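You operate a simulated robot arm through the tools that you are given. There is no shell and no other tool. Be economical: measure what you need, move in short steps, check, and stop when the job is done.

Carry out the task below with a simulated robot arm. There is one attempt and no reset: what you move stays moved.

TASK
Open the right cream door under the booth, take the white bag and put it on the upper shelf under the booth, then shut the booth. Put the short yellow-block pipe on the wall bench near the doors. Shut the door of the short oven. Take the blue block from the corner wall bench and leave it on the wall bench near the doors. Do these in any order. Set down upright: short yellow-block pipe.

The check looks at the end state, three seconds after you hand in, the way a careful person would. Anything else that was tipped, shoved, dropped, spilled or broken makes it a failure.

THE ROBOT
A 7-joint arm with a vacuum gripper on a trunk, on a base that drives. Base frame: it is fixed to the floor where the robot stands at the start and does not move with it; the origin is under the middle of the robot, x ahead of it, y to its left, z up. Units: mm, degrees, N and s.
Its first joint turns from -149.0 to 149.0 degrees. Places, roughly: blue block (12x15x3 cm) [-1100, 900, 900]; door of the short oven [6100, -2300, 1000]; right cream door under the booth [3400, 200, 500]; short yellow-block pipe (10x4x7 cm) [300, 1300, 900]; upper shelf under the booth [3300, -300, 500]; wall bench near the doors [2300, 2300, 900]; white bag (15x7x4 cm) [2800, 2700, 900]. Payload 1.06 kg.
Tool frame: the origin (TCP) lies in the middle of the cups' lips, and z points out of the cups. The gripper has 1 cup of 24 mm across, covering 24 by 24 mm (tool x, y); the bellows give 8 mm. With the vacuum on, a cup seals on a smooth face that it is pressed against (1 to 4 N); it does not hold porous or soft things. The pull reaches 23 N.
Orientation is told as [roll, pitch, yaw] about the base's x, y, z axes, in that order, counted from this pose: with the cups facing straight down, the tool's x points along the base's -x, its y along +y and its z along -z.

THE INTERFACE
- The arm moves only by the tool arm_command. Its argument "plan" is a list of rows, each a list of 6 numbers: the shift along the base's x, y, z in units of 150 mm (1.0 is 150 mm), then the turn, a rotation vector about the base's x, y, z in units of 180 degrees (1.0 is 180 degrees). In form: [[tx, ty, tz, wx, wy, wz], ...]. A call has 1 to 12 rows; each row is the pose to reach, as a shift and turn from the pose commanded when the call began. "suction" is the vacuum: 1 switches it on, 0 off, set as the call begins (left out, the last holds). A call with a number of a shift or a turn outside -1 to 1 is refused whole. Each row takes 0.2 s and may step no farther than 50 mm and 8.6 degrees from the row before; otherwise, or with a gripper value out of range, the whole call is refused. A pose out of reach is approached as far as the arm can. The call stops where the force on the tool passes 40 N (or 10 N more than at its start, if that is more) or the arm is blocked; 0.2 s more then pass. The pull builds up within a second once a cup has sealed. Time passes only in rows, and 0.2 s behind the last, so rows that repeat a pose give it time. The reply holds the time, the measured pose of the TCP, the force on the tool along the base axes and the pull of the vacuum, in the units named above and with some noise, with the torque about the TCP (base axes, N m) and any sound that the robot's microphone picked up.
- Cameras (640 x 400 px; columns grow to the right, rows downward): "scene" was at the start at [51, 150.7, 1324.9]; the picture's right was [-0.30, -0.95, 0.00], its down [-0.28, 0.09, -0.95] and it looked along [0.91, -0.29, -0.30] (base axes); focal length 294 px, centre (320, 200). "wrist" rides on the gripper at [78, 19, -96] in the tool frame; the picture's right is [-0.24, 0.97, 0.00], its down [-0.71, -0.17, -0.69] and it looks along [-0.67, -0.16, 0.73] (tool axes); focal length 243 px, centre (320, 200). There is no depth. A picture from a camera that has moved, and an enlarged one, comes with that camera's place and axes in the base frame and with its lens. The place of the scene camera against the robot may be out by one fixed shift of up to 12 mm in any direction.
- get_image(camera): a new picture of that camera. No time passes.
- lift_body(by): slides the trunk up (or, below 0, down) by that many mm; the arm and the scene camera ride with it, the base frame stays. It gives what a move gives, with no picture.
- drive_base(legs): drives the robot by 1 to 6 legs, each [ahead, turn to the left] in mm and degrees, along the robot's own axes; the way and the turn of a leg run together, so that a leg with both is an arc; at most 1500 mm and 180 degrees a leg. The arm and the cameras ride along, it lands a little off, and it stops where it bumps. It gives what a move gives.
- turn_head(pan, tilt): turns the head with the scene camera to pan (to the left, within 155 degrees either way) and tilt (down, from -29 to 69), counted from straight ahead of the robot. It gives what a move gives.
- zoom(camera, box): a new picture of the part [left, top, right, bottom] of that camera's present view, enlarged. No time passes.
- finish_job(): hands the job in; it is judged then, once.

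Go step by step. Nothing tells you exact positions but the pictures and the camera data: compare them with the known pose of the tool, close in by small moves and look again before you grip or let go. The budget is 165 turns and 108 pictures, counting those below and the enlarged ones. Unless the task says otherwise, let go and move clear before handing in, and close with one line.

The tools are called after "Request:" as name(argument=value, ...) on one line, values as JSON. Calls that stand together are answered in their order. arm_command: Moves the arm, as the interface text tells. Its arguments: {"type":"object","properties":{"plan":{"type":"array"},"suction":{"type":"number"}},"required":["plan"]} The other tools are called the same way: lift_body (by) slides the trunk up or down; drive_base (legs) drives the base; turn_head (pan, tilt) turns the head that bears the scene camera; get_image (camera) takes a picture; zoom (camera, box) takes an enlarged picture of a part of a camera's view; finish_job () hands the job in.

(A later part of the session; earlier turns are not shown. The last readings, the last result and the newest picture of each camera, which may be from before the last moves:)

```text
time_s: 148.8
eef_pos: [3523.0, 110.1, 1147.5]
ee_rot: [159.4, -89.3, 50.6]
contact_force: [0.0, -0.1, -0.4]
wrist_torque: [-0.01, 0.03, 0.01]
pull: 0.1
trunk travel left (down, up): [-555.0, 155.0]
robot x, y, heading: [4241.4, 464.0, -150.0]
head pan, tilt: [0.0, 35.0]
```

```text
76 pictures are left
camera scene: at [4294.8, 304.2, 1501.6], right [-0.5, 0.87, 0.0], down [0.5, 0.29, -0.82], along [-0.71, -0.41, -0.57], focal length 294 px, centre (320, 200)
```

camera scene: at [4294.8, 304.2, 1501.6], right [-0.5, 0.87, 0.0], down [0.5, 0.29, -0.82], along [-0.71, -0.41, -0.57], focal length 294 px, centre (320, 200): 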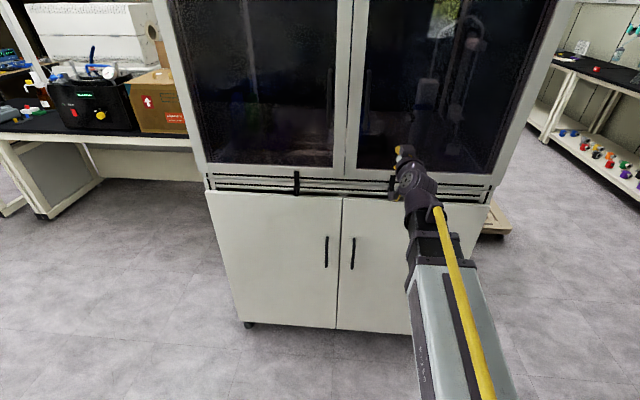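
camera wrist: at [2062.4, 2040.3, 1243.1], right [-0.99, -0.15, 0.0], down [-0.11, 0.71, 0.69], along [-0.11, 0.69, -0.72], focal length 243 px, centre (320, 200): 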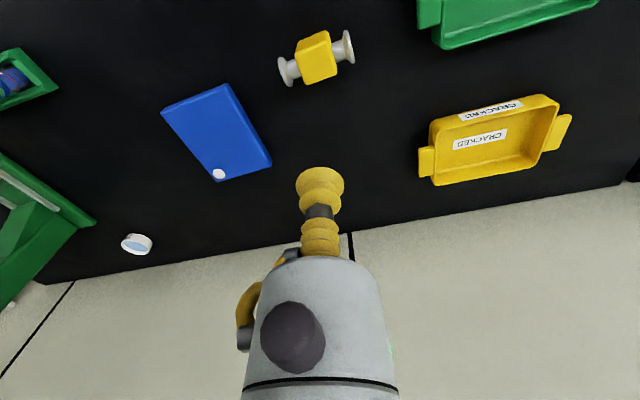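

The tool is horizontal. I lower the trunk so that it faces the right door beside the handle.

Request:
lift_body(by=-525)

Request:
get_image(camera="scene")

Request:
get_image(camera="wrist")

```text
refused: -525 is not a number from -400 to 400
```

```text
75 pictures are left
camera scene: at [4294.8, 304.2, 1501.6], right [-0.5, 0.87, 0.0], down [0.5, 0.29, -0.82], along [-0.71, -0.41, -0.57], focal length 294 px, centre (320, 200)
```

scene: 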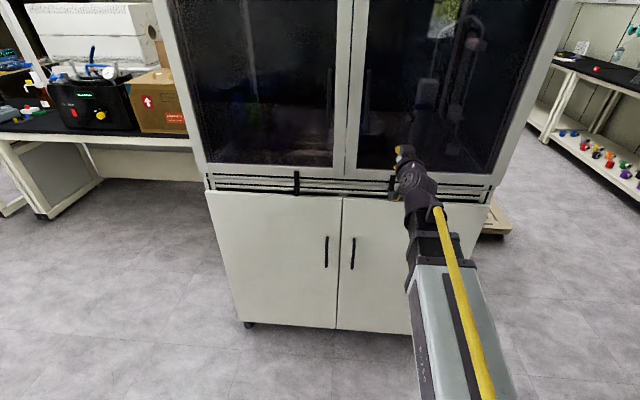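

```text
74 pictures are left
camera wrist: at [3613.6, 141.1, 1069.2], right [0.49, -0.84, 0.24], down [0.51, 0.5, 0.7], along [-0.71, -0.22, 0.67], focal length 243 px, centre (320, 200)
```

wrist: 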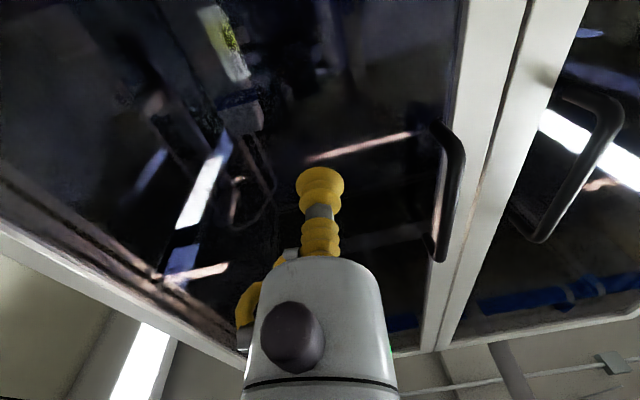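

Request:
lift_body(by=-300)

Request:
lift_body(by=-225)

Request:
get_image(camera="scene")

```text
time_s: 151.8
eef_pos: [3521.1, 110.2, 848.4]
ee_rot: [155.5, -89.4, 54.4]
contact_force: [0.6, 0.1, 0.1]
wrist_torque: [-0.01, 0.01, 0.02]
pull: 0.0
trunk travel left (down, up): [-255.0, 455.0]
robot x, y, heading: [4236.3, 461.5, -150.0]
head pan, tilt: [0.0, 35.0]
```

```text
time_s: 154.2
eef_pos: [3523.1, 109.0, 623.1]
ee_rot: [155.6, -89.3, 54.4]
contact_force: [0.3, 0.1, -0.4]
wrist_torque: [0.02, -0.02, 0.01]
pull: 0.1
trunk travel left (down, up): [-30.0, 680.0]
robot x, y, heading: [4241.9, 465.2, -150.1]
head pan, tilt: [0.0, 35.0]
```

```text
73 pictures are left
camera scene: at [4294.8, 304.2, 976.6], right [-0.5, 0.87, 0.0], down [0.5, 0.29, -0.82], along [-0.71, -0.41, -0.57], focal length 294 px, centre (320, 200)
```

scene: 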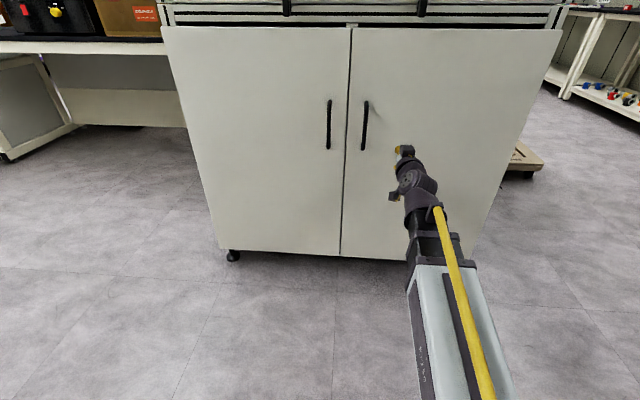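

The cup is 125 mm right of the gap, beside the handle. Now approaching the door face with suction on.

Request:
arm_command(plan=[[-0.23, -0.135, 0, 0, 0, 0], [-0.46, -0.27, 0, 0, 0, 0], [-0.6, -0.353, 0, 0, 0, 0]], suction=1)

Request:
get_image(camera="scene")

```text
time_s: 155.0
eef_pos: [3442.2, 61.6, 623.4]
ee_rot: [156.3, -89.2, 53.9]
contact_force: [10.6, 5.5, 4.9]
wrist_torque: [0.14, -0.02, -0.24]
pull: 23.3
trunk travel left (down, up): [-30.0, 680.0]
robot x, y, heading: [4238.6, 464.6, -149.6]
head pan, tilt: [0.0, 35.0]
stopped in row 3: the force on the tool passed its limit at 64 N (the readings are from after the stop); the commanded pose is now the measured one
```

```text
72 pictures are left
camera scene: at [4296.0, 304.8, 976.7], right [-0.5, 0.87, 0.0], down [0.5, 0.29, -0.82], along [-0.71, -0.41, -0.57], focal length 294 px, centre (320, 200)
```

scene: 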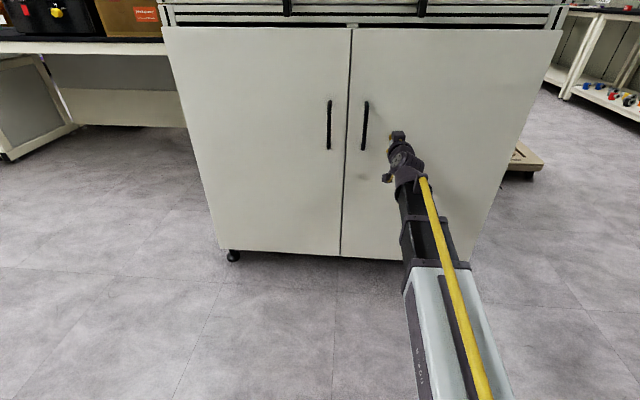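

The cup sealed on the door (pull 23) at (3442, 62). I'll swing the door open gently along its hinge arc, first about 12°.

Request:
arm_command(plan=[[0.115, 0.06, 0, 0, 0, 0.0167], [0.231, 0.128, 0, 0, 0, 0.0333], [0.341, 0.2, 0, 0, 0, 0.05], [0.449, 0.275, 0, 0, 0, 0.0667]])

Request:
get_image(camera="scene")

```text
time_s: 156.0
eef_pos: [3508.9, 100.1, 622.5]
ee_rot: [152.0, -89.4, 70.3]
contact_force: [6.2, -6.4, -1.1]
wrist_torque: [-0.01, -0.04, -0.26]
pull: 22.8
trunk travel left (down, up): [-30.0, 680.0]
robot x, y, heading: [4238.9, 462.8, -150.4]
head pan, tilt: [0.0, 35.0]
```

```text
71 pictures are left
camera scene: at [4295.5, 304.1, 976.4], right [-0.5, 0.87, 0.0], down [0.5, 0.29, -0.82], along [-0.71, -0.41, -0.57], focal length 294 px, centre (320, 200)
```

scene: 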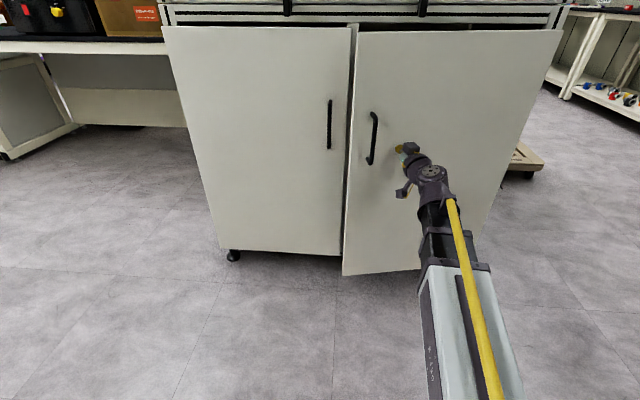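

The door is moving. I continue the arc to about 36°.

Request:
arm_command(plan=[[0.136, 0.111, 0, 0, 0, 0.0222], [0.264, 0.231, 0, 0, 0, 0.0444], [0.384, 0.359, 0, 0, 0, 0.0667], [0.494, 0.495, 0, 0, 0, 0.0889], [0.594, 0.639, 0, 0, 0, 0.1111], [0.685, 0.79, 0, 0, 0, 0.1333]])

Request:
get_image(camera="scene")

```text
time_s: 157.4
eef_pos: [3610.9, 219.6, 621.9]
ee_rot: [150.2, -89.4, 95.8]
contact_force: [3.9, -2.5, -1.7]
wrist_torque: [0.06, 0.04, -0.15]
pull: 23.0
trunk travel left (down, up): [-30.0, 680.0]
robot x, y, heading: [4242.5, 462.9, -149.9]
head pan, tilt: [0.0, 35.0]
```

```text
70 pictures are left
camera scene: at [4295.2, 304.2, 976.5], right [-0.5, 0.87, 0.0], down [0.5, 0.29, -0.82], along [-0.71, -0.41, -0.57], focal length 294 px, centre (320, 200)
```

scene: 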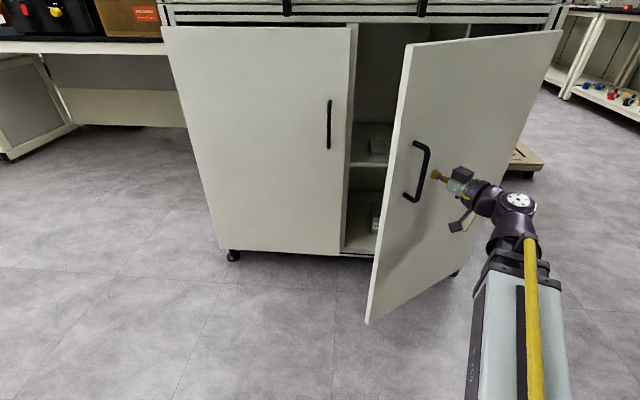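

The door is about 36° open and I can see two shelves inside. I continue the arc to about 60°.

Request:
arm_command(plan=[[0.08, 0.157, 0, 0, 0, 0.0222], [0.148, 0.318, 0, 0, 0, 0.0444], [0.205, 0.484, 0, 0, 0, 0.0667], [0.25, 0.653, 0, 0, 0, 0.0889], [0.283, 0.826, 0, 0, 0, 0.1111], [0.304, 1.0, 0, 0, 0, 0.1333]])

Request:
get_image(camera="scene")

```text
time_s: 158.8
eef_pos: [3656.0, 370.5, 623.0]
ee_rot: [151.4, -89.4, 118.7]
contact_force: [1.8, 0.3, -0.6]
wrist_torque: [0.05, 0.21, -0.03]
pull: 23.4
trunk travel left (down, up): [-30.0, 680.0]
robot x, y, heading: [4237.6, 464.9, -149.8]
head pan, tilt: [0.0, 35.0]
```

```text
69 pictures are left
camera scene: at [4295.1, 304.4, 976.5], right [-0.5, 0.87, 0.0], down [0.5, 0.29, -0.82], along [-0.71, -0.41, -0.57], focal length 294 px, centre (320, 200)
```

scene: 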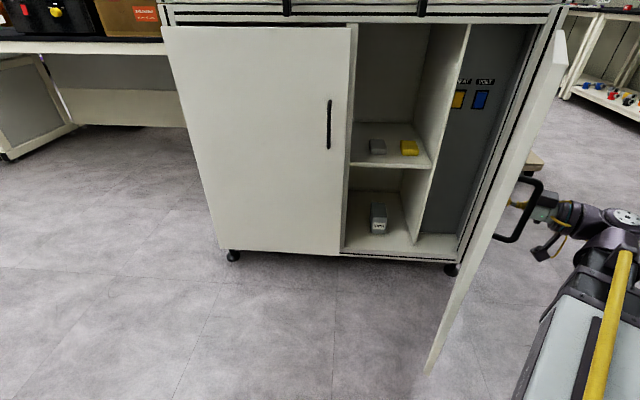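

The door is about 60° open; inside is an upper shelf with two small items on the left part. I continue the arc to about 83°.

Request:
arm_command(plan=[[0.009, 0.175, 0, 0, 0, 0.0222], [0.005, 0.351, 0, 0, 0, 0.0444], [-0.01, 0.525, 0, 0, 0, 0.0667], [-0.038, 0.699, 0, 0, 0, 0.0889], [-0.077, 0.869, 0, 0, 0, 0.1111], [-0.115, 0.995, 0, 0, 0, 0.1278]])

Request:
get_image(camera="scene")

```text
time_s: 160.2
eef_pos: [3642.1, 407.0, 626.0]
ee_rot: [157.4, -89.1, 123.3]
contact_force: [7.3, 0.9, -2.2]
wrist_torque: [0.0, -0.08, -0.26]
pull: 22.9
out of reach, approached as far as the arm can: row 3, 4, 5, 6
trunk travel left (down, up): [-30.0, 680.0]
robot x, y, heading: [4240.2, 464.1, -149.9]
head pan, tilt: [0.0, 35.0]
```

```text
68 pictures are left
camera scene: at [4295.4, 304.5, 976.6], right [-0.5, 0.87, 0.0], down [0.5, 0.29, -0.82], along [-0.71, -0.41, -0.57], focal length 294 px, centre (320, 200)
```

scene: 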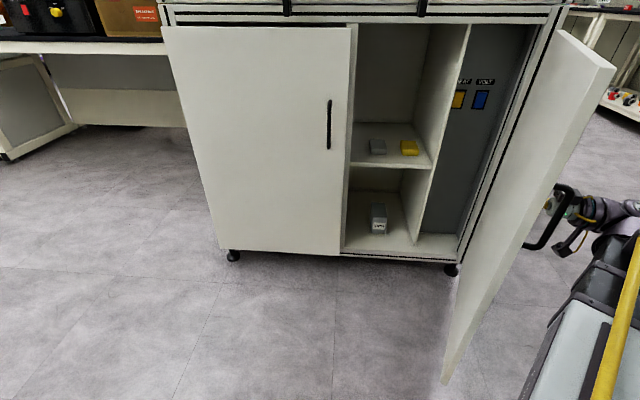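

The arm reached its limit with the door at about 70°, which is enough for the shelf opening. I release, back the cup off the door, and check the door stays.

Request:
arm_command(plan=[[0, 0, 0, 0, 0, 0], [0, 0, 0, 0, 0, 0], [0, 0, 0, 0, 0, 0], [-0.02, 0.1, 0, 0, 0, 0], [-0.03, 0.2, 0, 0, 0, 0], [0.0, 0.35, 0, 0, 0, 0]], suction=0)

Request:
get_image(camera="scene")

```text
time_s: 161.6
eef_pos: [3629.5, 425.0, 627.9]
ee_rot: [161.1, -88.8, 118.2]
contact_force: [-0.1, 0.4, 0.1]
wrist_torque: [-0.04, -0.04, 0.02]
pull: 0.0
out of reach, approached as far as the arm can: row 4, 5, 6
trunk travel left (down, up): [-30.0, 680.0]
robot x, y, heading: [4239.0, 464.2, -150.0]
head pan, tilt: [0.0, 35.0]
```

```text
67 pictures are left
camera scene: at [4295.2, 304.3, 976.6], right [-0.5, 0.87, 0.0], down [0.5, 0.29, -0.82], along [-0.71, -0.41, -0.57], focal length 294 px, centre (320, 200)
```

scene: 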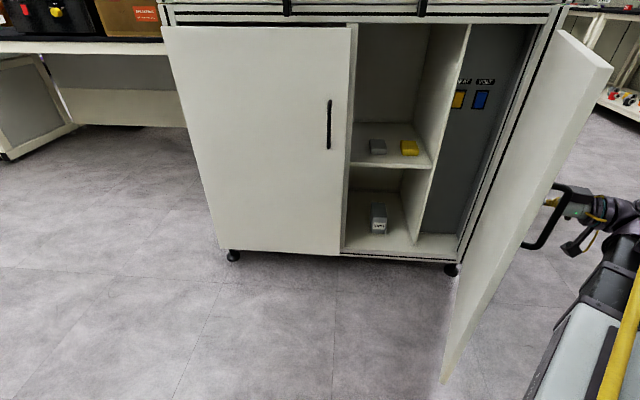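

Released, and the door stays. The handle is near the tool's way out, so I'll swing the base slightly to the right to clear it, then reverse.

Request:
drive_base(legs=[[0, -11], [-220, 0]])

Request:
get_image(camera="scene")

```text
time_s: 164.0
eef_pos: [3842.2, 612.6, 628.5]
ee_rot: [161.0, -89.0, 107.0]
contact_force: [0.6, -0.4, 0.1]
wrist_torque: [0.0, 0.03, 0.01]
pull: 0.0
trunk travel left (down, up): [-30.0, 680.0]
robot x, y, heading: [4446.8, 535.4, -160.8]
head pan, tilt: [0.0, 35.0]
```

```text
66 pictures are left
camera scene: at [4468.9, 369.6, 976.6], right [-0.32, 0.95, 0.0], down [0.54, 0.19, -0.82], along [-0.78, -0.27, -0.57], focal length 294 px, centre (320, 200)
```

scene: 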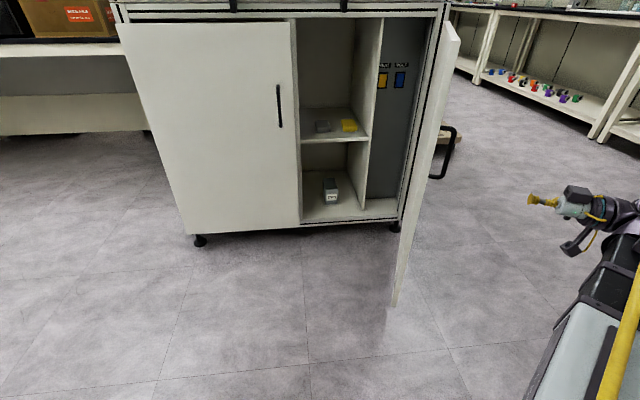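

Clear of the door. I'll raise the trunk, then turn the tool back to forward and down for picking the bag.

Request:
lift_body(by=400)

Request:
lift_body(by=100)

Request:
arm_command(plan=[[-0.04, -0.1, 0, 0, 0, -0.0425], [-0.08, -0.2, 0, 0, 0, -0.085], [-0.12, -0.3, 0, 0, 0, -0.1275], [-0.16, -0.4, 0, 0, 0, -0.17], [-0.2, -0.5, 0, 0, 0, -0.2125], [-0.24, -0.6, 0, 0, 0, -0.255], [-0.28, -0.7, 0, 0, 0, -0.2975], [-0.32, -0.8, 0, 0, 0, -0.34], [-0.36, -0.9, 0, 0, 0, -0.3825]])

```text
time_s: 167.9
eef_pos: [3843.0, 613.8, 1029.0]
ee_rot: [161.1, -88.9, 107.2]
contact_force: [1.0, 0.0, 0.2]
wrist_torque: [0.0, -0.03, -0.01]
pull: 0.0
trunk travel left (down, up): [-430.0, 280.0]
robot x, y, heading: [4449.2, 535.0, -160.9]
head pan, tilt: [0.0, 35.0]
```

```text
time_s: 169.2
eef_pos: [3840.6, 613.2, 1129.2]
ee_rot: [160.9, -88.9, 107.3]
contact_force: [-0.3, 0.5, 0.1]
wrist_torque: [0.01, 0.01, -0.01]
pull: 0.0
trunk travel left (down, up): [-530.0, 180.0]
robot x, y, heading: [4448.2, 536.6, -161.1]
head pan, tilt: [0.0, 35.0]
```

```text
time_s: 171.2
eef_pos: [3740.8, 481.8, 1138.4]
ee_rot: [159.7, -88.8, 39.5]
contact_force: [0.2, 0.2, -0.7]
wrist_torque: [0.0, 0.02, 0.03]
pull: 0.0
out of reach, approached as far as the arm can: row 6, 7, 8, 9
trunk travel left (down, up): [-530.0, 180.0]
robot x, y, heading: [4448.4, 533.9, -161.2]
head pan, tilt: [0.0, 35.0]
```

Tool yaw is forward again. Now turning it back down.

Request:
arm_command(plan=[[-0.35, -0.1, 0, 0.015, -0.0429, 0], [-0.4, -0.13, 0, 0.0299, -0.0858, 0], [-0.4, -0.13, 0, 0.0449, -0.1287, 0], [-0.4, -0.13, 0, 0.0598, -0.1716, 0], [-0.4, -0.13, 0, 0.0748, -0.2145, 0], [-0.4, -0.13, 0, 0.0897, -0.2575, 0], [-0.4, -0.13, 0, 0.1047, -0.3004, 0], [-0.4, -0.13, 0, 0.1196, -0.3433, 0], [-0.4, -0.13, 0, 0.1346, -0.3862, 0], [-0.4, -0.13, 0, 0.1495, -0.4291, 0], [-0.4, -0.13, 0, 0.1645, -0.472, 0]])

```text
refused: row 1 steps farther than a row can; nothing moved
```

Request:
arm_command(plan=[[-0.2, -0.06, 0, 0.015, -0.0429, 0], [-0.4, -0.13, 0, 0.0299, -0.0858, 0], [-0.4, -0.13, 0, 0.0449, -0.1287, 0], [-0.4, -0.13, 0, 0.0598, -0.1716, 0], [-0.4, -0.13, 0, 0.0748, -0.2145, 0], [-0.4, -0.13, 0, 0.0897, -0.2575, 0], [-0.4, -0.13, 0, 0.1047, -0.3004, 0], [-0.4, -0.13, 0, 0.1196, -0.3433, 0], [-0.4, -0.13, 0, 0.1346, -0.3862, 0], [-0.4, -0.13, 0, 0.1495, -0.4291, 0], [-0.4, -0.13, 0, 0.1645, -0.472, 0]])

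```text
time_s: 173.6
eef_pos: [3680.0, 461.7, 1137.3]
ee_rot: [0.1, -0.9, -161.3]
contact_force: [0.8, 0.3, -0.1]
wrist_torque: [-0.02, 0.05, 0.0]
pull: 0.2
trunk travel left (down, up): [-530.0, 180.0]
robot x, y, heading: [4447.3, 538.8, -161.2]
head pan, tilt: [0.0, 35.0]
```

Tool is down again. I drive to the bench near the doors, in front of the white bag, and look before the last bit.

Request:
drive_base(legs=[[0, -56.6], [800, 0], [731, 0], [0, -27.2], [350, 0]])

Request:
get_image(camera="wrist")

Request:
turn_head(pan=0, tilt=30)

Request:
get_image(camera="scene")

```text
time_s: 187.2
eef_pos: [2933.7, 2551.2, 1138.3]
ee_rot: [0.1, -0.9, 115.1]
contact_force: [-0.1, -1.4, 0.3]
wrist_torque: [0.0, 0.01, -0.04]
pull: 0.1
trunk travel left (down, up): [-530.0, 180.0]
robot x, y, heading: [3092.0, 1797.0, 115.2]
head pan, tilt: [0.0, 35.0]
```

```text
65 pictures are left
camera wrist: at [2950.3, 2471.0, 1232.5], right [-0.98, -0.2, 0.01], down [-0.14, 0.7, 0.7], along [-0.14, 0.68, -0.72], focal length 243 px, centre (320, 200)
```

wrist: 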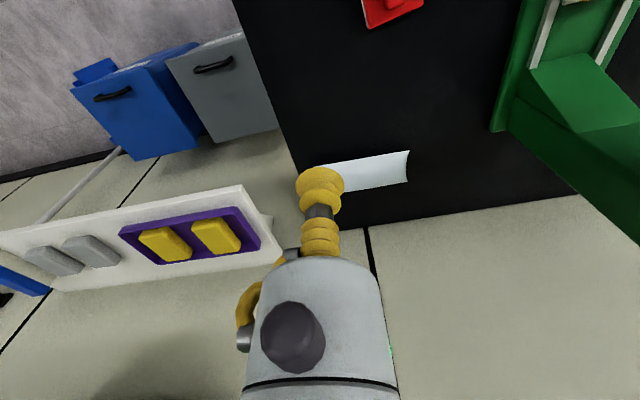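

```text
time_s: 187.9
eef_pos: [2933.9, 2551.8, 1137.4]
ee_rot: [0.0, -1.0, 115.1]
contact_force: [0.0, -0.7, -0.5]
wrist_torque: [0.0, 0.04, 0.03]
pull: 0.1
trunk travel left (down, up): [-530.0, 180.0]
robot x, y, heading: [3087.3, 1794.6, 115.1]
head pan, tilt: [0.0, 30.0]
```

```text
64 pictures are left
camera scene: at [2923.6, 1775.1, 1484.3], right [0.91, 0.42, 0.0], down [0.21, -0.45, -0.87], along [-0.37, 0.78, -0.5], focal length 294 px, centre (320, 200)
```

scene: 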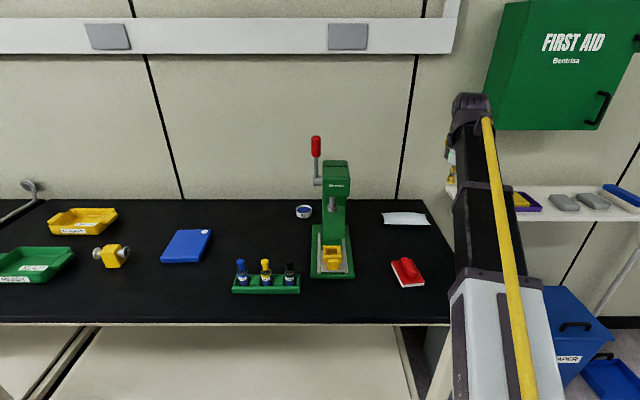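

The bag is at about (2814, 2720), lying flat behind-right of the press. I drive forward 90 mm and move the arm over it.

Request:
drive_base(legs=[[90, 0]])

Request:
arm_command(plan=[[-0.2, 0.15, 0, 0, 0, 0], [-0.35, 0.35, 0, 0, 0, 0], [-0.5, 0.55, 0, 0, 0, 0]])

Request:
lift_body(by=-150)

Request:
get_image(camera="wrist")

```text
time_s: 189.0
eef_pos: [2893.6, 2631.5, 1138.4]
ee_rot: [0.1, -1.1, 115.1]
contact_force: [0.4, -0.2, 0.7]
wrist_torque: [-0.01, -0.01, 0.05]
pull: 0.1
trunk travel left (down, up): [-530.0, 180.0]
robot x, y, heading: [3053.0, 1878.9, 115.0]
head pan, tilt: [0.0, 30.0]
```

```text
time_s: 189.8
eef_pos: [2821.3, 2716.3, 1137.8]
ee_rot: [0.1, -1.1, 115.1]
contact_force: [0.0, -0.2, -0.1]
wrist_torque: [0.01, 0.02, 0.01]
pull: 0.1
trunk travel left (down, up): [-530.0, 180.0]
robot x, y, heading: [3056.9, 1879.7, 114.9]
head pan, tilt: [0.0, 30.0]
```

```text
time_s: 191.5
eef_pos: [2819.9, 2715.1, 988.6]
ee_rot: [0.1, -0.9, 115.1]
contact_force: [-0.7, 0.3, -0.2]
wrist_torque: [0.0, 0.03, 0.02]
pull: 0.0
trunk travel left (down, up): [-380.0, 330.0]
robot x, y, heading: [3053.7, 1879.7, 115.2]
head pan, tilt: [0.0, 30.0]
```

```text
63 pictures are left
camera wrist: at [2837.1, 2635.7, 1082.5], right [-0.98, -0.2, 0.01], down [-0.14, 0.7, 0.7], along [-0.14, 0.68, -0.72], focal length 243 px, centre (320, 200)
```

wrist: 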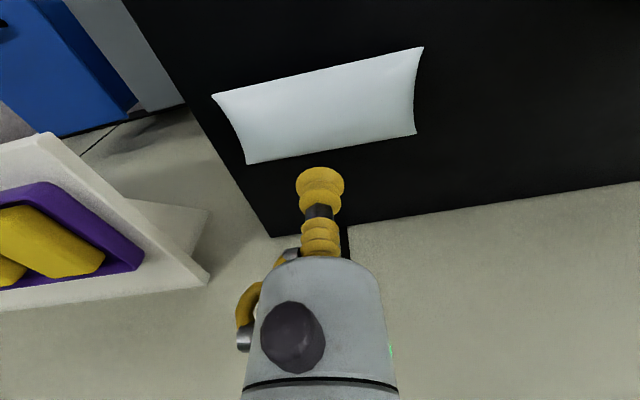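

The cup is right over the bag's middle. Descending with suction.

Request:
arm_command(plan=[[-0.01, 0.02, -0.3, 0, 0, 0], [-0.01, 0.02, -0.55, 0, 0, 0], [-0.01, 0.02, -0.58, 0, 0, 0], [-0.01, 0.02, -0.61, 0, 0, 0]], suction=1)

```text
time_s: 192.5
eef_pos: [2819.6, 2718.6, 897.0]
ee_rot: [0.1, -1.0, 115.1]
contact_force: [-0.7, 0.1, 0.3]
wrist_torque: [0.03, 0.01, 0.0]
pull: 22.8
trunk travel left (down, up): [-380.0, 330.0]
robot x, y, heading: [3049.8, 1876.2, 115.3]
head pan, tilt: [0.0, 30.0]
```

Sealed on the bag. I lift by the trunk.

Request:
lift_body(by=250)

Request:
get_image(camera="wrist")

```text
time_s: 195.1
eef_pos: [2818.5, 2719.0, 1147.1]
ee_rot: [0.1, -1.1, 115.0]
contact_force: [0.2, -0.2, 0.0]
wrist_torque: [0.0, -0.02, -0.02]
pull: 23.9
trunk travel left (down, up): [-630.0, 80.0]
robot x, y, heading: [3050.0, 1873.9, 115.1]
head pan, tilt: [0.0, 30.0]
```

```text
62 pictures are left
camera wrist: at [2835.6, 2638.8, 1241.2], right [-0.98, -0.2, 0.01], down [-0.14, 0.7, 0.7], along [-0.14, 0.68, -0.72], focal length 243 px, centre (320, 200)
```

wrist: 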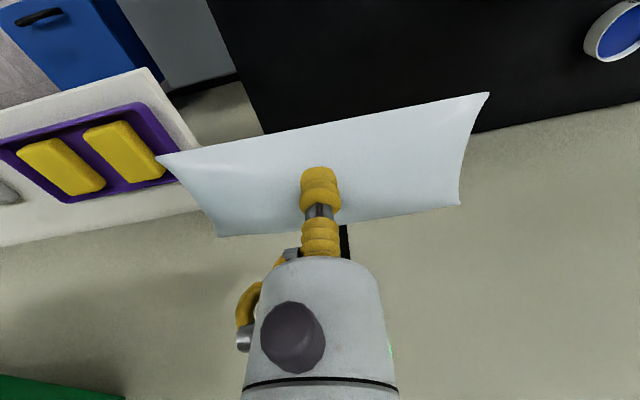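

The bag is held. I drive backwards in legs to the booth so the arm trails clear of tall things, ending facing the shelf opening.

Request:
drive_base(legs=[[-450, 0], [0, 39.1], [-1067, 0], [0, -37.2], [-667, 0], [0, 88.1]])

Request:
get_image(camera="scene")

```text
time_s: 213.5
eef_pos: [3660.7, 175.0, 1147.1]
ee_rot: [0.1, -1.0, -154.8]
contact_force: [-0.2, 0.4, -0.3]
wrist_torque: [0.02, -0.02, 0.01]
pull: 23.3
trunk travel left (down, up): [-630.0, 80.0]
robot x, y, heading: [4497.4, 408.4, -154.8]
head pan, tilt: [0.0, 30.0]
```

```text
61 pictures are left
camera scene: at [4538.6, 244.9, 1584.3], right [-0.43, 0.9, 0.0], down [0.45, 0.21, -0.87], along [-0.78, -0.37, -0.5], focal length 294 px, centre (320, 200)
```

scene: 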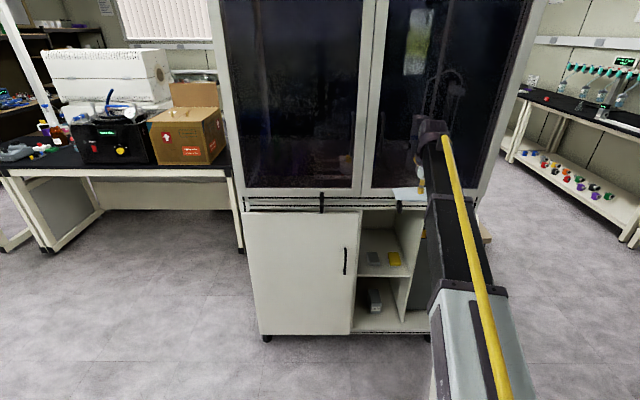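

Well placed: TCP is at lateral 368 mm from the hinge line and 250 mm off the face. I lower the trunk to shelf height.

Request:
lift_body(by=-400)

Request:
lift_body(by=-155)

Request:
get_image(camera="scene")

Request:
get_image(camera="wrist")

```text
time_s: 217.3
eef_pos: [3660.1, 174.7, 746.2]
ee_rot: [0.1, -1.0, -154.8]
contact_force: [0.6, -0.6, 0.3]
wrist_torque: [0.01, 0.02, 0.01]
pull: 22.9
trunk travel left (down, up): [-230.0, 480.0]
robot x, y, heading: [4498.6, 406.7, -154.9]
head pan, tilt: [0.0, 30.0]
```

```text
time_s: 219.1
eef_pos: [3660.6, 174.4, 591.3]
ee_rot: [0.1, -1.0, -154.8]
contact_force: [0.5, 0.5, 0.3]
wrist_torque: [0.05, 0.0, 0.03]
pull: 23.4
trunk travel left (down, up): [-75.0, 635.0]
robot x, y, heading: [4496.7, 413.0, -154.7]
head pan, tilt: [0.0, 30.0]
```

```text
60 pictures are left
camera scene: at [4538.5, 245.1, 1029.4], right [-0.43, 0.9, 0.0], down [0.45, 0.21, -0.87], along [-0.78, -0.37, -0.5], focal length 294 px, centre (320, 200)
```

scene: 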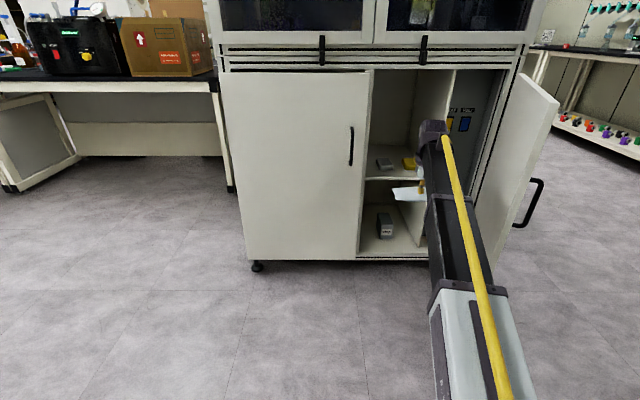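

```text
59 pictures are left
camera wrist: at [3740.9, 192.6, 686.3], right [0.2, -0.98, 0.01], down [-0.7, -0.14, 0.7], along [-0.68, -0.15, -0.72], focal length 243 px, centre (320, 200)
```

wrist: 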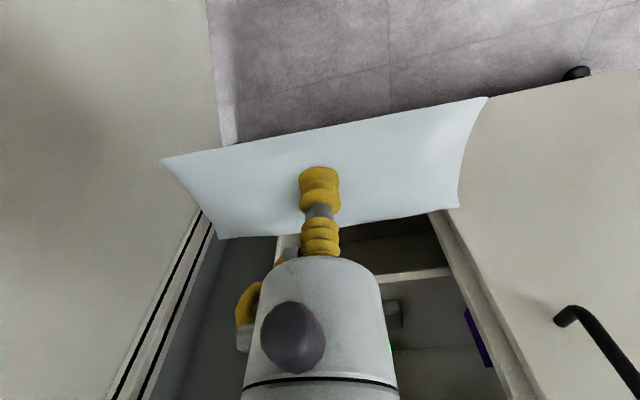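

All clear: bag bottom is about 50 mm above the shelf and the wrist is below the cabinet top. I drive forward 250 mm to insert it partly.

Request:
drive_base(legs=[[240, 0]])

Request:
get_image(camera="scene")

Request:
get_image(camera="wrist")

```text
time_s: 220.9
eef_pos: [3444.2, 71.0, 590.3]
ee_rot: [0.1, -1.1, -154.8]
contact_force: [0.3, 0.1, 0.2]
wrist_torque: [-0.03, 0.03, 0.02]
pull: 22.7
trunk travel left (down, up): [-75.0, 635.0]
robot x, y, heading: [4280.1, 307.3, -154.9]
head pan, tilt: [0.0, 30.0]
```

```text
58 pictures are left
camera scene: at [4320.8, 142.5, 1029.3], right [-0.43, 0.9, 0.0], down [0.45, 0.21, -0.87], along [-0.78, -0.37, -0.5], focal length 294 px, centre (320, 200)
```

scene: 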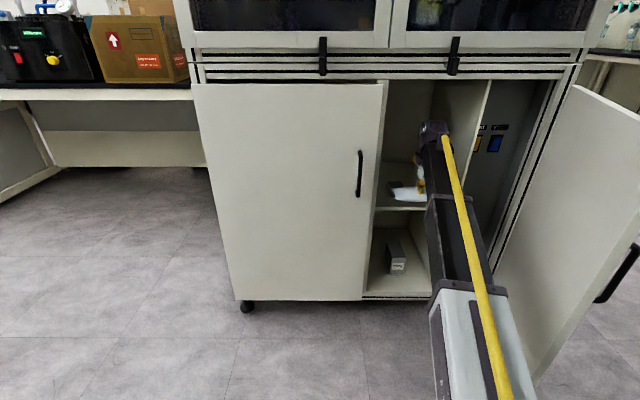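

```text
57 pictures are left
camera wrist: at [3523.2, 89.9, 686.3], right [0.2, -0.98, 0.01], down [-0.7, -0.14, 0.7], along [-0.68, -0.15, -0.72], focal length 243 px, centre (320, 200)
```

wrist: 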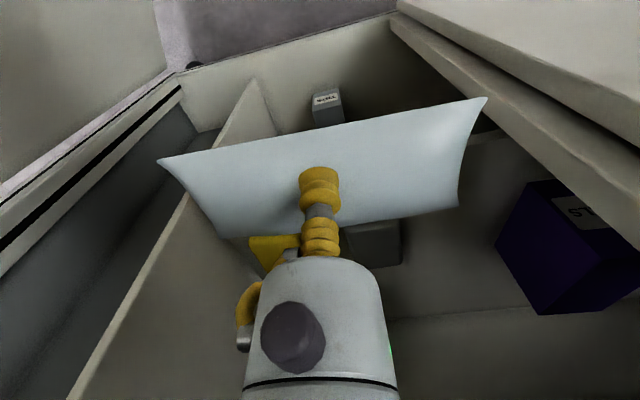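

I need to know the shelf's front edge versus the items better, so I zoom both views.

Request:
zoom(camera="scene", box=[360, 140, 460, 220])

Request:
zoom(camera="wrist", box=[380, 80, 640, 280])

```text
5.00 times, centred on (410, 180) of scene
camera zoom: at [4320.8, 142.5, 1029.3], right [-0.43, 0.9, 0.0], down [0.45, 0.21, -0.87], along [-0.78, -0.37, -0.5], focal length 1469 px, centre (-130, 300)
```

zoom: 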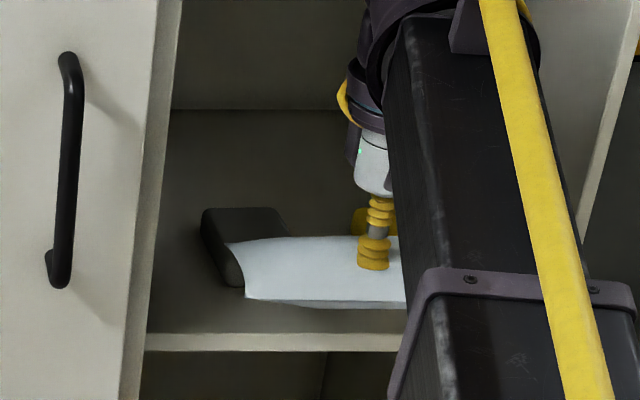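

```text
2.00 times, centred on (510, 180) of wrist
camera zoom: at [3523.2, 89.9, 686.3], right [0.2, -0.98, 0.01], down [-0.7, -0.14, 0.7], along [-0.68, -0.15, -0.72], focal length 485 px, centre (-60, 240)
```

zoom: 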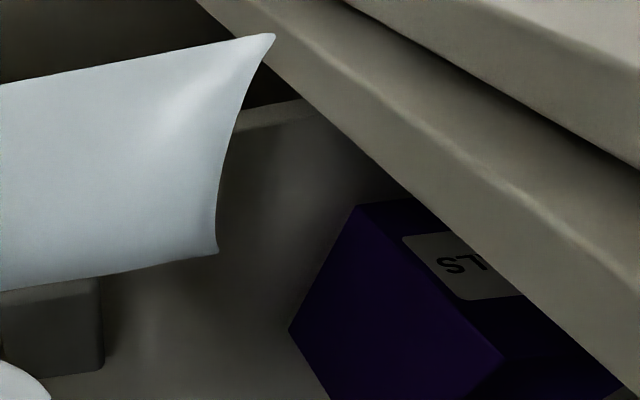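

The free strip in front of the items is only about 65 mm, but behind them there is about 280 mm. I'll shift slightly right, raise a bit, and go in over the items.

Request:
arm_command(plan=[[-0.05, 0.12, 0.1, 0, 0, 0], [-0.11, 0.24, 0.2, 0, 0, 0]])

Request:
drive_base(legs=[[120, 0]])

Request:
get_image(camera="scene")

Request:
get_image(camera="wrist")

```text
time_s: 221.5
eef_pos: [3426.1, 108.9, 622.0]
ee_rot: [0.1, -1.0, -154.8]
contact_force: [-0.5, -0.3, -0.4]
wrist_torque: [0.0, 0.02, -0.02]
pull: 22.6
trunk travel left (down, up): [-75.0, 635.0]
robot x, y, heading: [4282.7, 304.6, -154.7]
head pan, tilt: [0.0, 30.0]
```

```text
time_s: 222.8
eef_pos: [3317.4, 56.8, 622.5]
ee_rot: [0.1, -0.9, -154.8]
contact_force: [0.5, 0.0, -0.4]
wrist_torque: [-0.04, 0.0, 0.01]
pull: 22.7
trunk travel left (down, up): [-75.0, 635.0]
robot x, y, heading: [4173.5, 251.9, -154.6]
head pan, tilt: [0.0, 30.0]
```

```text
54 pictures are left
camera scene: at [4211.5, 91.0, 1029.3], right [-0.43, 0.9, 0.0], down [0.45, 0.21, -0.87], along [-0.78, -0.37, -0.5], focal length 294 px, centre (320, 200)
```

scene: 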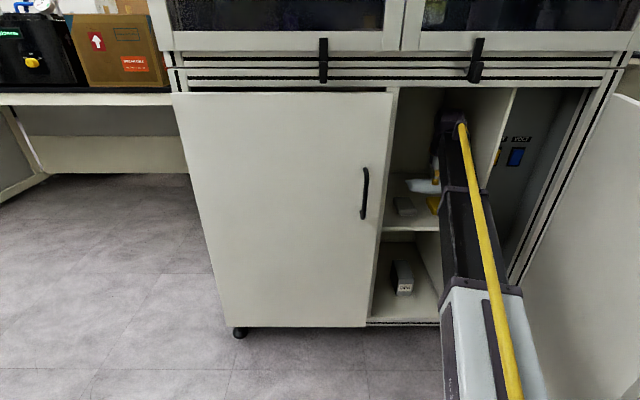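

```text
53 pictures are left
camera wrist: at [3396.8, 74.1, 716.7], right [0.2, -0.98, 0.01], down [-0.7, -0.14, 0.7], along [-0.68, -0.15, -0.72], focal length 243 px, centre (320, 200)
```

wrist: 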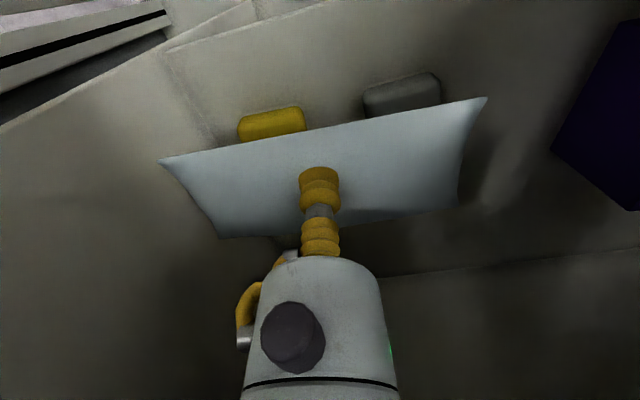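

Going well, with the bag above and past the items. I drive 60 mm more and extend the arm 65 mm.

Request:
drive_base(legs=[[60, 0]])

Request:
arm_command(plan=[[-0.2, -0.09, 0, 0, 0, 0], [-0.4, -0.18, 0, 0, 0, 0]])

Request:
get_image(camera="wrist")

Request:
zoom(camera="scene", box=[380, 80, 540, 240])

```text
time_s: 223.7
eef_pos: [3262.6, 30.1, 622.2]
ee_rot: [0.1, -1.0, -154.8]
contact_force: [1.3, 0.2, 1.3]
wrist_torque: [-0.01, 0.0, 0.0]
pull: 22.6
trunk travel left (down, up): [-75.0, 635.0]
robot x, y, heading: [4118.8, 231.3, -154.9]
head pan, tilt: [0.0, 30.0]
```

```text
time_s: 224.3
eef_pos: [3202.0, 3.6, 622.6]
ee_rot: [0.1, -1.1, -154.8]
contact_force: [-0.1, 0.0, -0.3]
wrist_torque: [0.01, 0.03, -0.02]
pull: 23.1
trunk travel left (down, up): [-75.0, 635.0]
robot x, y, heading: [4115.7, 227.8, -155.2]
head pan, tilt: [0.0, 30.0]
```

```text
52 pictures are left
camera wrist: at [3282.0, 21.3, 716.3], right [0.2, -0.98, 0.01], down [-0.7, -0.14, 0.7], along [-0.68, -0.15, -0.72], focal length 243 px, centre (320, 200)
```

wrist: 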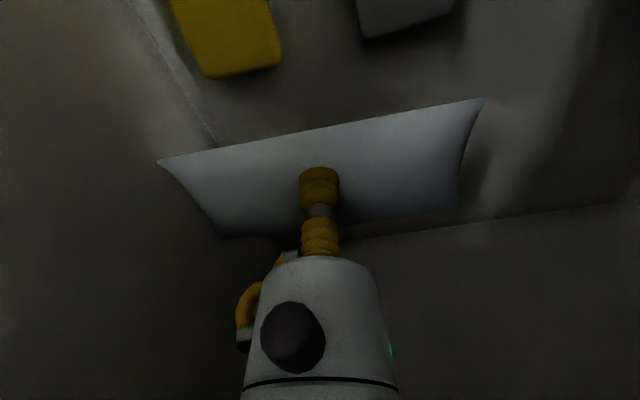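

```text
2.50 times, centred on (460, 160) of scene
camera zoom: at [4157.6, 65.6, 1029.4], right [-0.43, 0.9, 0.0], down [0.45, 0.21, -0.87], along [-0.78, -0.37, -0.5], focal length 735 px, centre (-30, 300)
```

zoom: 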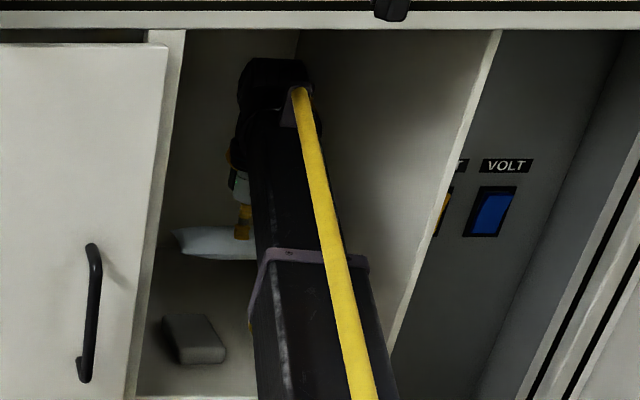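

The bag is past the items; I go 27 mm deeper and lower toward the shelf.

Request:
arm_command(plan=[[-0.16, -0.075, 0, 0, 0, 0], [-0.16, -0.075, -0.2, 0, 0, 0], [-0.16, -0.075, -0.4, 0, 0, 0], [-0.16, -0.075, -0.45, 0, 0, 0]])

Request:
get_image(camera="wrist")

```text
time_s: 225.3
eef_pos: [3178.5, -8.9, 552.7]
ee_rot: [0.1, -1.0, -154.8]
contact_force: [-0.8, -0.3, -0.4]
wrist_torque: [0.01, 0.0, 0.0]
pull: 22.7
trunk travel left (down, up): [-75.0, 635.0]
robot x, y, heading: [4113.7, 228.9, -154.8]
head pan, tilt: [0.0, 30.0]
```

```text
50 pictures are left
camera wrist: at [3258.8, 9.8, 648.1], right [0.2, -0.98, 0.01], down [-0.7, -0.14, 0.7], along [-0.68, -0.15, -0.72], focal length 243 px, centre (320, 200)
```

wrist: 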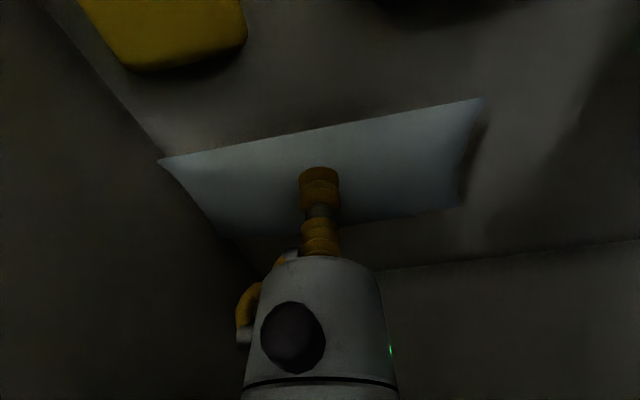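

Bag is clear of the partition and items. Lowering in small steps.

Request:
arm_command(plan=[[0, 0, -0.03, 0, 0, 0], [0, 0, -0.06, 0, 0, 0], [0, 0, -0.08, 0, 0, 0]])

```text
time_s: 226.1
eef_pos: [3179.3, -7.6, 543.2]
ee_rot: [0.1, -1.1, -154.8]
contact_force: [-0.6, 0.1, -0.3]
wrist_torque: [0.02, 0.01, 0.01]
pull: 22.7
trunk travel left (down, up): [-75.0, 635.0]
robot x, y, heading: [4116.8, 230.4, -154.7]
head pan, tilt: [0.0, 30.0]
```

Request:
arm_command(plan=[[0, 0, -0.015, 0, 0, 0], [0, 0, -0.03, 0, 0, 0], [0, 0, -0.04, 0, 0, 0]])

```text
time_s: 226.9
eef_pos: [3179.1, -7.3, 535.7]
ee_rot: [0.1, -1.1, -154.8]
contact_force: [-0.1, -0.6, 0.8]
wrist_torque: [0.04, 0.01, 0.0]
pull: 22.8
trunk travel left (down, up): [-75.0, 635.0]
robot x, y, heading: [4122.5, 229.0, -155.0]
head pan, tilt: [0.0, 30.0]
```

Request:
arm_command(plan=[[0, 0, -0.015, 0, 0, 0], [0, 0, -0.03, 0, 0, 0]])

Request:
get_image(camera="wrist")

```text
time_s: 227.5
eef_pos: [3178.5, -7.4, 532.5]
ee_rot: [0.2, -1.3, -154.8]
contact_force: [-2.3, -1.0, 9.1]
wrist_torque: [0.07, -0.09, 0.0]
pull: 22.8
trunk travel left (down, up): [-75.0, 635.0]
robot x, y, heading: [4116.1, 229.5, -154.7]
head pan, tilt: [0.0, 30.0]
```

```text
49 pictures are left
camera wrist: at [3259.1, 10.3, 628.1], right [0.2, -0.98, 0.01], down [-0.7, -0.14, 0.7], along [-0.68, -0.15, -0.72], focal length 243 px, centre (320, 200)
```

wrist: 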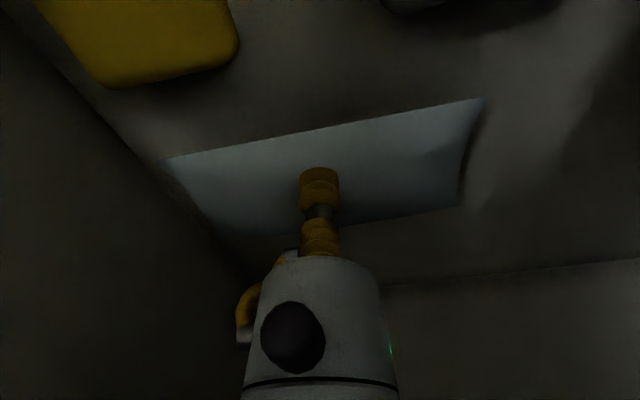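

Contact (9 N): the bag rests on the shelf. Release and rise.

Request:
arm_command(plan=[[0, 0, 0.02, 0, 0, 0], [0, 0, 0.02, 0, 0, 0], [0, 0, 0.02, 0, 0, 0], [0, 0, 0.02, 0, 0, 0], [0, 0, 0.05, 0, 0, 0], [0, 0, 0.1, 0, 0, 0], [0, 0, 0.3, 0, 0, 0], [0, 0, 0.55, 0, 0, 0]], suction=0)

Request:
get_image(camera="wrist")

```text
time_s: 229.3
eef_pos: [3180.1, -7.9, 614.2]
ee_rot: [0.2, -1.0, -154.9]
contact_force: [-1.0, 0.8, 0.5]
wrist_torque: [0.01, 0.0, -0.03]
pull: 0.1
trunk travel left (down, up): [-75.0, 635.0]
robot x, y, heading: [4114.0, 227.7, -154.4]
head pan, tilt: [0.0, 30.0]
```

```text
48 pictures are left
camera wrist: at [3259.1, 10.3, 709.4], right [0.2, -0.98, 0.01], down [-0.7, -0.14, 0.7], along [-0.68, -0.15, -0.72], focal length 243 px, centre (320, 200)
```

wrist: 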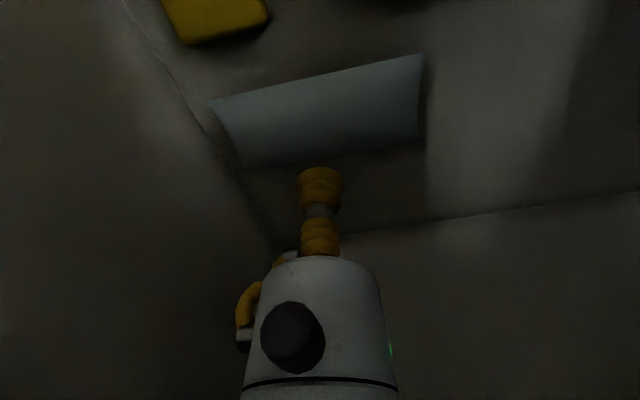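

The bag lies flat on the upper shelf. I reverse straight out and look at the shelf.

Request:
drive_base(legs=[[-450, 0]])

Request:
get_image(camera="scene")

Request:
lift_body(by=400)

Request:
lift_body(by=120)

Request:
drive_base(legs=[[0, -82.4], [137, 0], [0, 76.4]])

```text
time_s: 232.0
eef_pos: [3584.2, 187.0, 614.1]
ee_rot: [0.1, -1.0, -154.9]
contact_force: [-0.3, -0.7, -0.4]
wrist_torque: [-0.01, 0.01, -0.03]
pull: 0.0
trunk travel left (down, up): [-75.0, 635.0]
robot x, y, heading: [4525.9, 423.9, -155.0]
head pan, tilt: [0.0, 30.0]
```

```text
47 pictures are left
camera scene: at [4563.4, 256.3, 1029.3], right [-0.42, 0.91, 0.0], down [0.45, 0.21, -0.87], along [-0.78, -0.37, -0.5], focal length 294 px, centre (320, 200)
```

scene: 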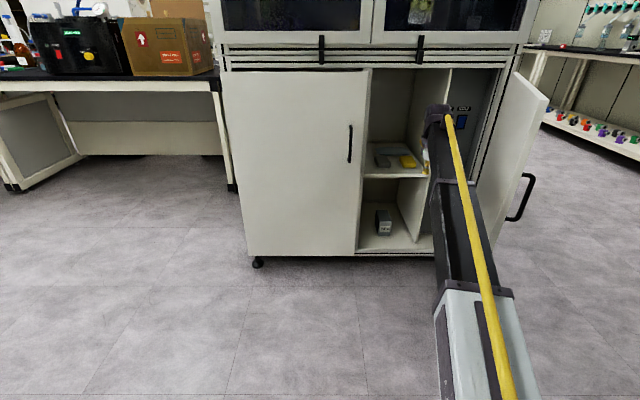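

```text
time_s: 235.9
eef_pos: [3584.8, 186.0, 1015.2]
ee_rot: [0.1, -1.0, -154.9]
contact_force: [0.0, -0.3, 0.2]
wrist_torque: [0.0, -0.01, -0.02]
pull: 0.0
trunk travel left (down, up): [-475.0, 235.0]
robot x, y, heading: [4525.2, 418.9, -154.8]
head pan, tilt: [0.0, 30.0]
```

```text
time_s: 237.4
eef_pos: [3585.5, 187.1, 1135.4]
ee_rot: [0.1, -1.0, -154.9]
contact_force: [-0.3, -0.6, 0.4]
wrist_torque: [0.0, 0.0, 0.01]
pull: 0.1
trunk travel left (down, up): [-595.0, 115.0]
robot x, y, heading: [4523.8, 418.3, -154.9]
head pan, tilt: [0.0, 30.0]
```

```text
time_s: 245.5
eef_pos: [3493.4, 394.2, 1135.0]
ee_rot: [0.0, -0.9, -160.6]
contact_force: [0.3, -0.3, -0.6]
wrist_torque: [0.0, 0.03, 0.04]
pull: 0.0
trunk travel left (down, up): [-595.0, 115.0]
robot x, y, heading: [4453.8, 531.5, -160.6]
head pan, tilt: [0.0, 30.0]
```

The shelf looks in order. Now I bring the arm back to the pose used for the door: retract and yaw first, then pitch to horizontal.

Request:
arm_command(plan=[[0.11, 0.05, 0.02, 0, 0, 0.0426], [0.22, 0.1, 0.04, 0, 0, 0.0852], [0.33, 0.15, 0.07, 0, 0, 0.1278], [0.44, 0.2, 0.09, 0, 0, 0.1704], [0.55, 0.25, 0.11, 0, 0, 0.213], [0.66, 0.3, 0.13, 0, 0, 0.2556], [0.77, 0.36, 0.16, 0, 0, 0.2982], [0.88, 0.42, 0.18, 0, 0, 0.3408], [1.0, 0.47, 0.2, 0, 0, 0.3833]])

Request:
arm_command(plan=[[0.09, 0.06, 0.02, -0.0454, 0.0013, 0], [0.18, 0.12, 0.03, -0.0909, 0.0025, 0], [0.27, 0.18, 0.05, -0.1363, 0.0038, 0], [0.36, 0.24, 0.07, -0.1818, 0.0051, 0], [0.45, 0.3, 0.09, -0.2272, 0.0064, 0], [0.54, 0.36, 0.1, -0.2727, 0.0076, 0], [0.63, 0.42, 0.12, -0.3181, 0.0089, 0], [0.72, 0.48, 0.14, -0.3635, 0.0102, 0], [0.81, 0.54, 0.15, -0.409, 0.0115, 0], [0.9, 0.6, 0.17, -0.4544, 0.0127, 0], [1.0, 0.66, 0.19, -0.4998, 0.014, 0]])

```text
time_s: 247.5
eef_pos: [3643.8, 466.0, 1164.6]
ee_rot: [-0.1, -1.1, -91.5]
contact_force: [-0.4, 0.4, 0.5]
wrist_torque: [-0.01, 0.01, 0.02]
pull: 0.1
trunk travel left (down, up): [-595.0, 115.0]
robot x, y, heading: [4455.1, 529.9, -160.4]
head pan, tilt: [0.0, 30.0]
```

```text
time_s: 249.9
eef_pos: [3793.6, 564.6, 1192.5]
ee_rot: [180.0, -88.8, 88.5]
contact_force: [0.6, 0.3, -0.7]
wrist_torque: [-0.02, 0.02, 0.03]
pull: 0.0
trunk travel left (down, up): [-595.0, 115.0]
robot x, y, heading: [4453.6, 531.8, -160.6]
head pan, tilt: [0.0, 30.0]
```

The tool points sideways with about 110 mm to the door's outer face. I shift a bit outward, then lower the trunk and look.

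Request:
arm_command(plan=[[0.15, 0.15, 0, 0, 0, 0], [0.3, 0.3, 0, 0, 0, 0]])

Request:
lift_body(by=-400)

Request:
lift_body(by=-165)

Request:
get_image(camera="scene")

```text
time_s: 250.5
eef_pos: [3838.4, 610.0, 1193.5]
ee_rot: [178.4, -89.0, 90.1]
contact_force: [0.5, 0.2, 0.0]
wrist_torque: [-0.03, 0.0, -0.01]
pull: 0.1
trunk travel left (down, up): [-595.0, 115.0]
robot x, y, heading: [4455.1, 533.9, -160.7]
head pan, tilt: [0.0, 30.0]
```

```text
time_s: 254.3
eef_pos: [3839.3, 609.8, 791.9]
ee_rot: [179.0, -89.0, 89.5]
contact_force: [0.6, 0.3, 0.2]
wrist_torque: [0.01, -0.04, -0.02]
pull: 0.0
trunk travel left (down, up): [-195.0, 515.0]
robot x, y, heading: [4451.7, 532.9, -160.6]
head pan, tilt: [0.0, 30.0]
```

```text
time_s: 256.2
eef_pos: [3837.8, 610.2, 628.7]
ee_rot: [179.0, -89.0, 89.6]
contact_force: [-0.3, -0.4, 0.1]
wrist_torque: [-0.03, -0.01, -0.01]
pull: 0.2
trunk travel left (down, up): [-30.0, 680.0]
robot x, y, heading: [4453.0, 528.9, -160.8]
head pan, tilt: [0.0, 30.0]
```

```text
46 pictures are left
camera scene: at [4474.0, 365.1, 984.4], right [-0.33, 0.94, 0.0], down [0.47, 0.17, -0.87], along [-0.82, -0.29, -0.5], focal length 294 px, centre (320, 200)
```

scene: 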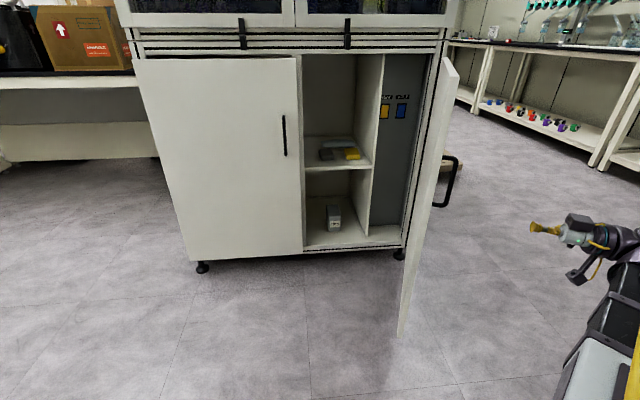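

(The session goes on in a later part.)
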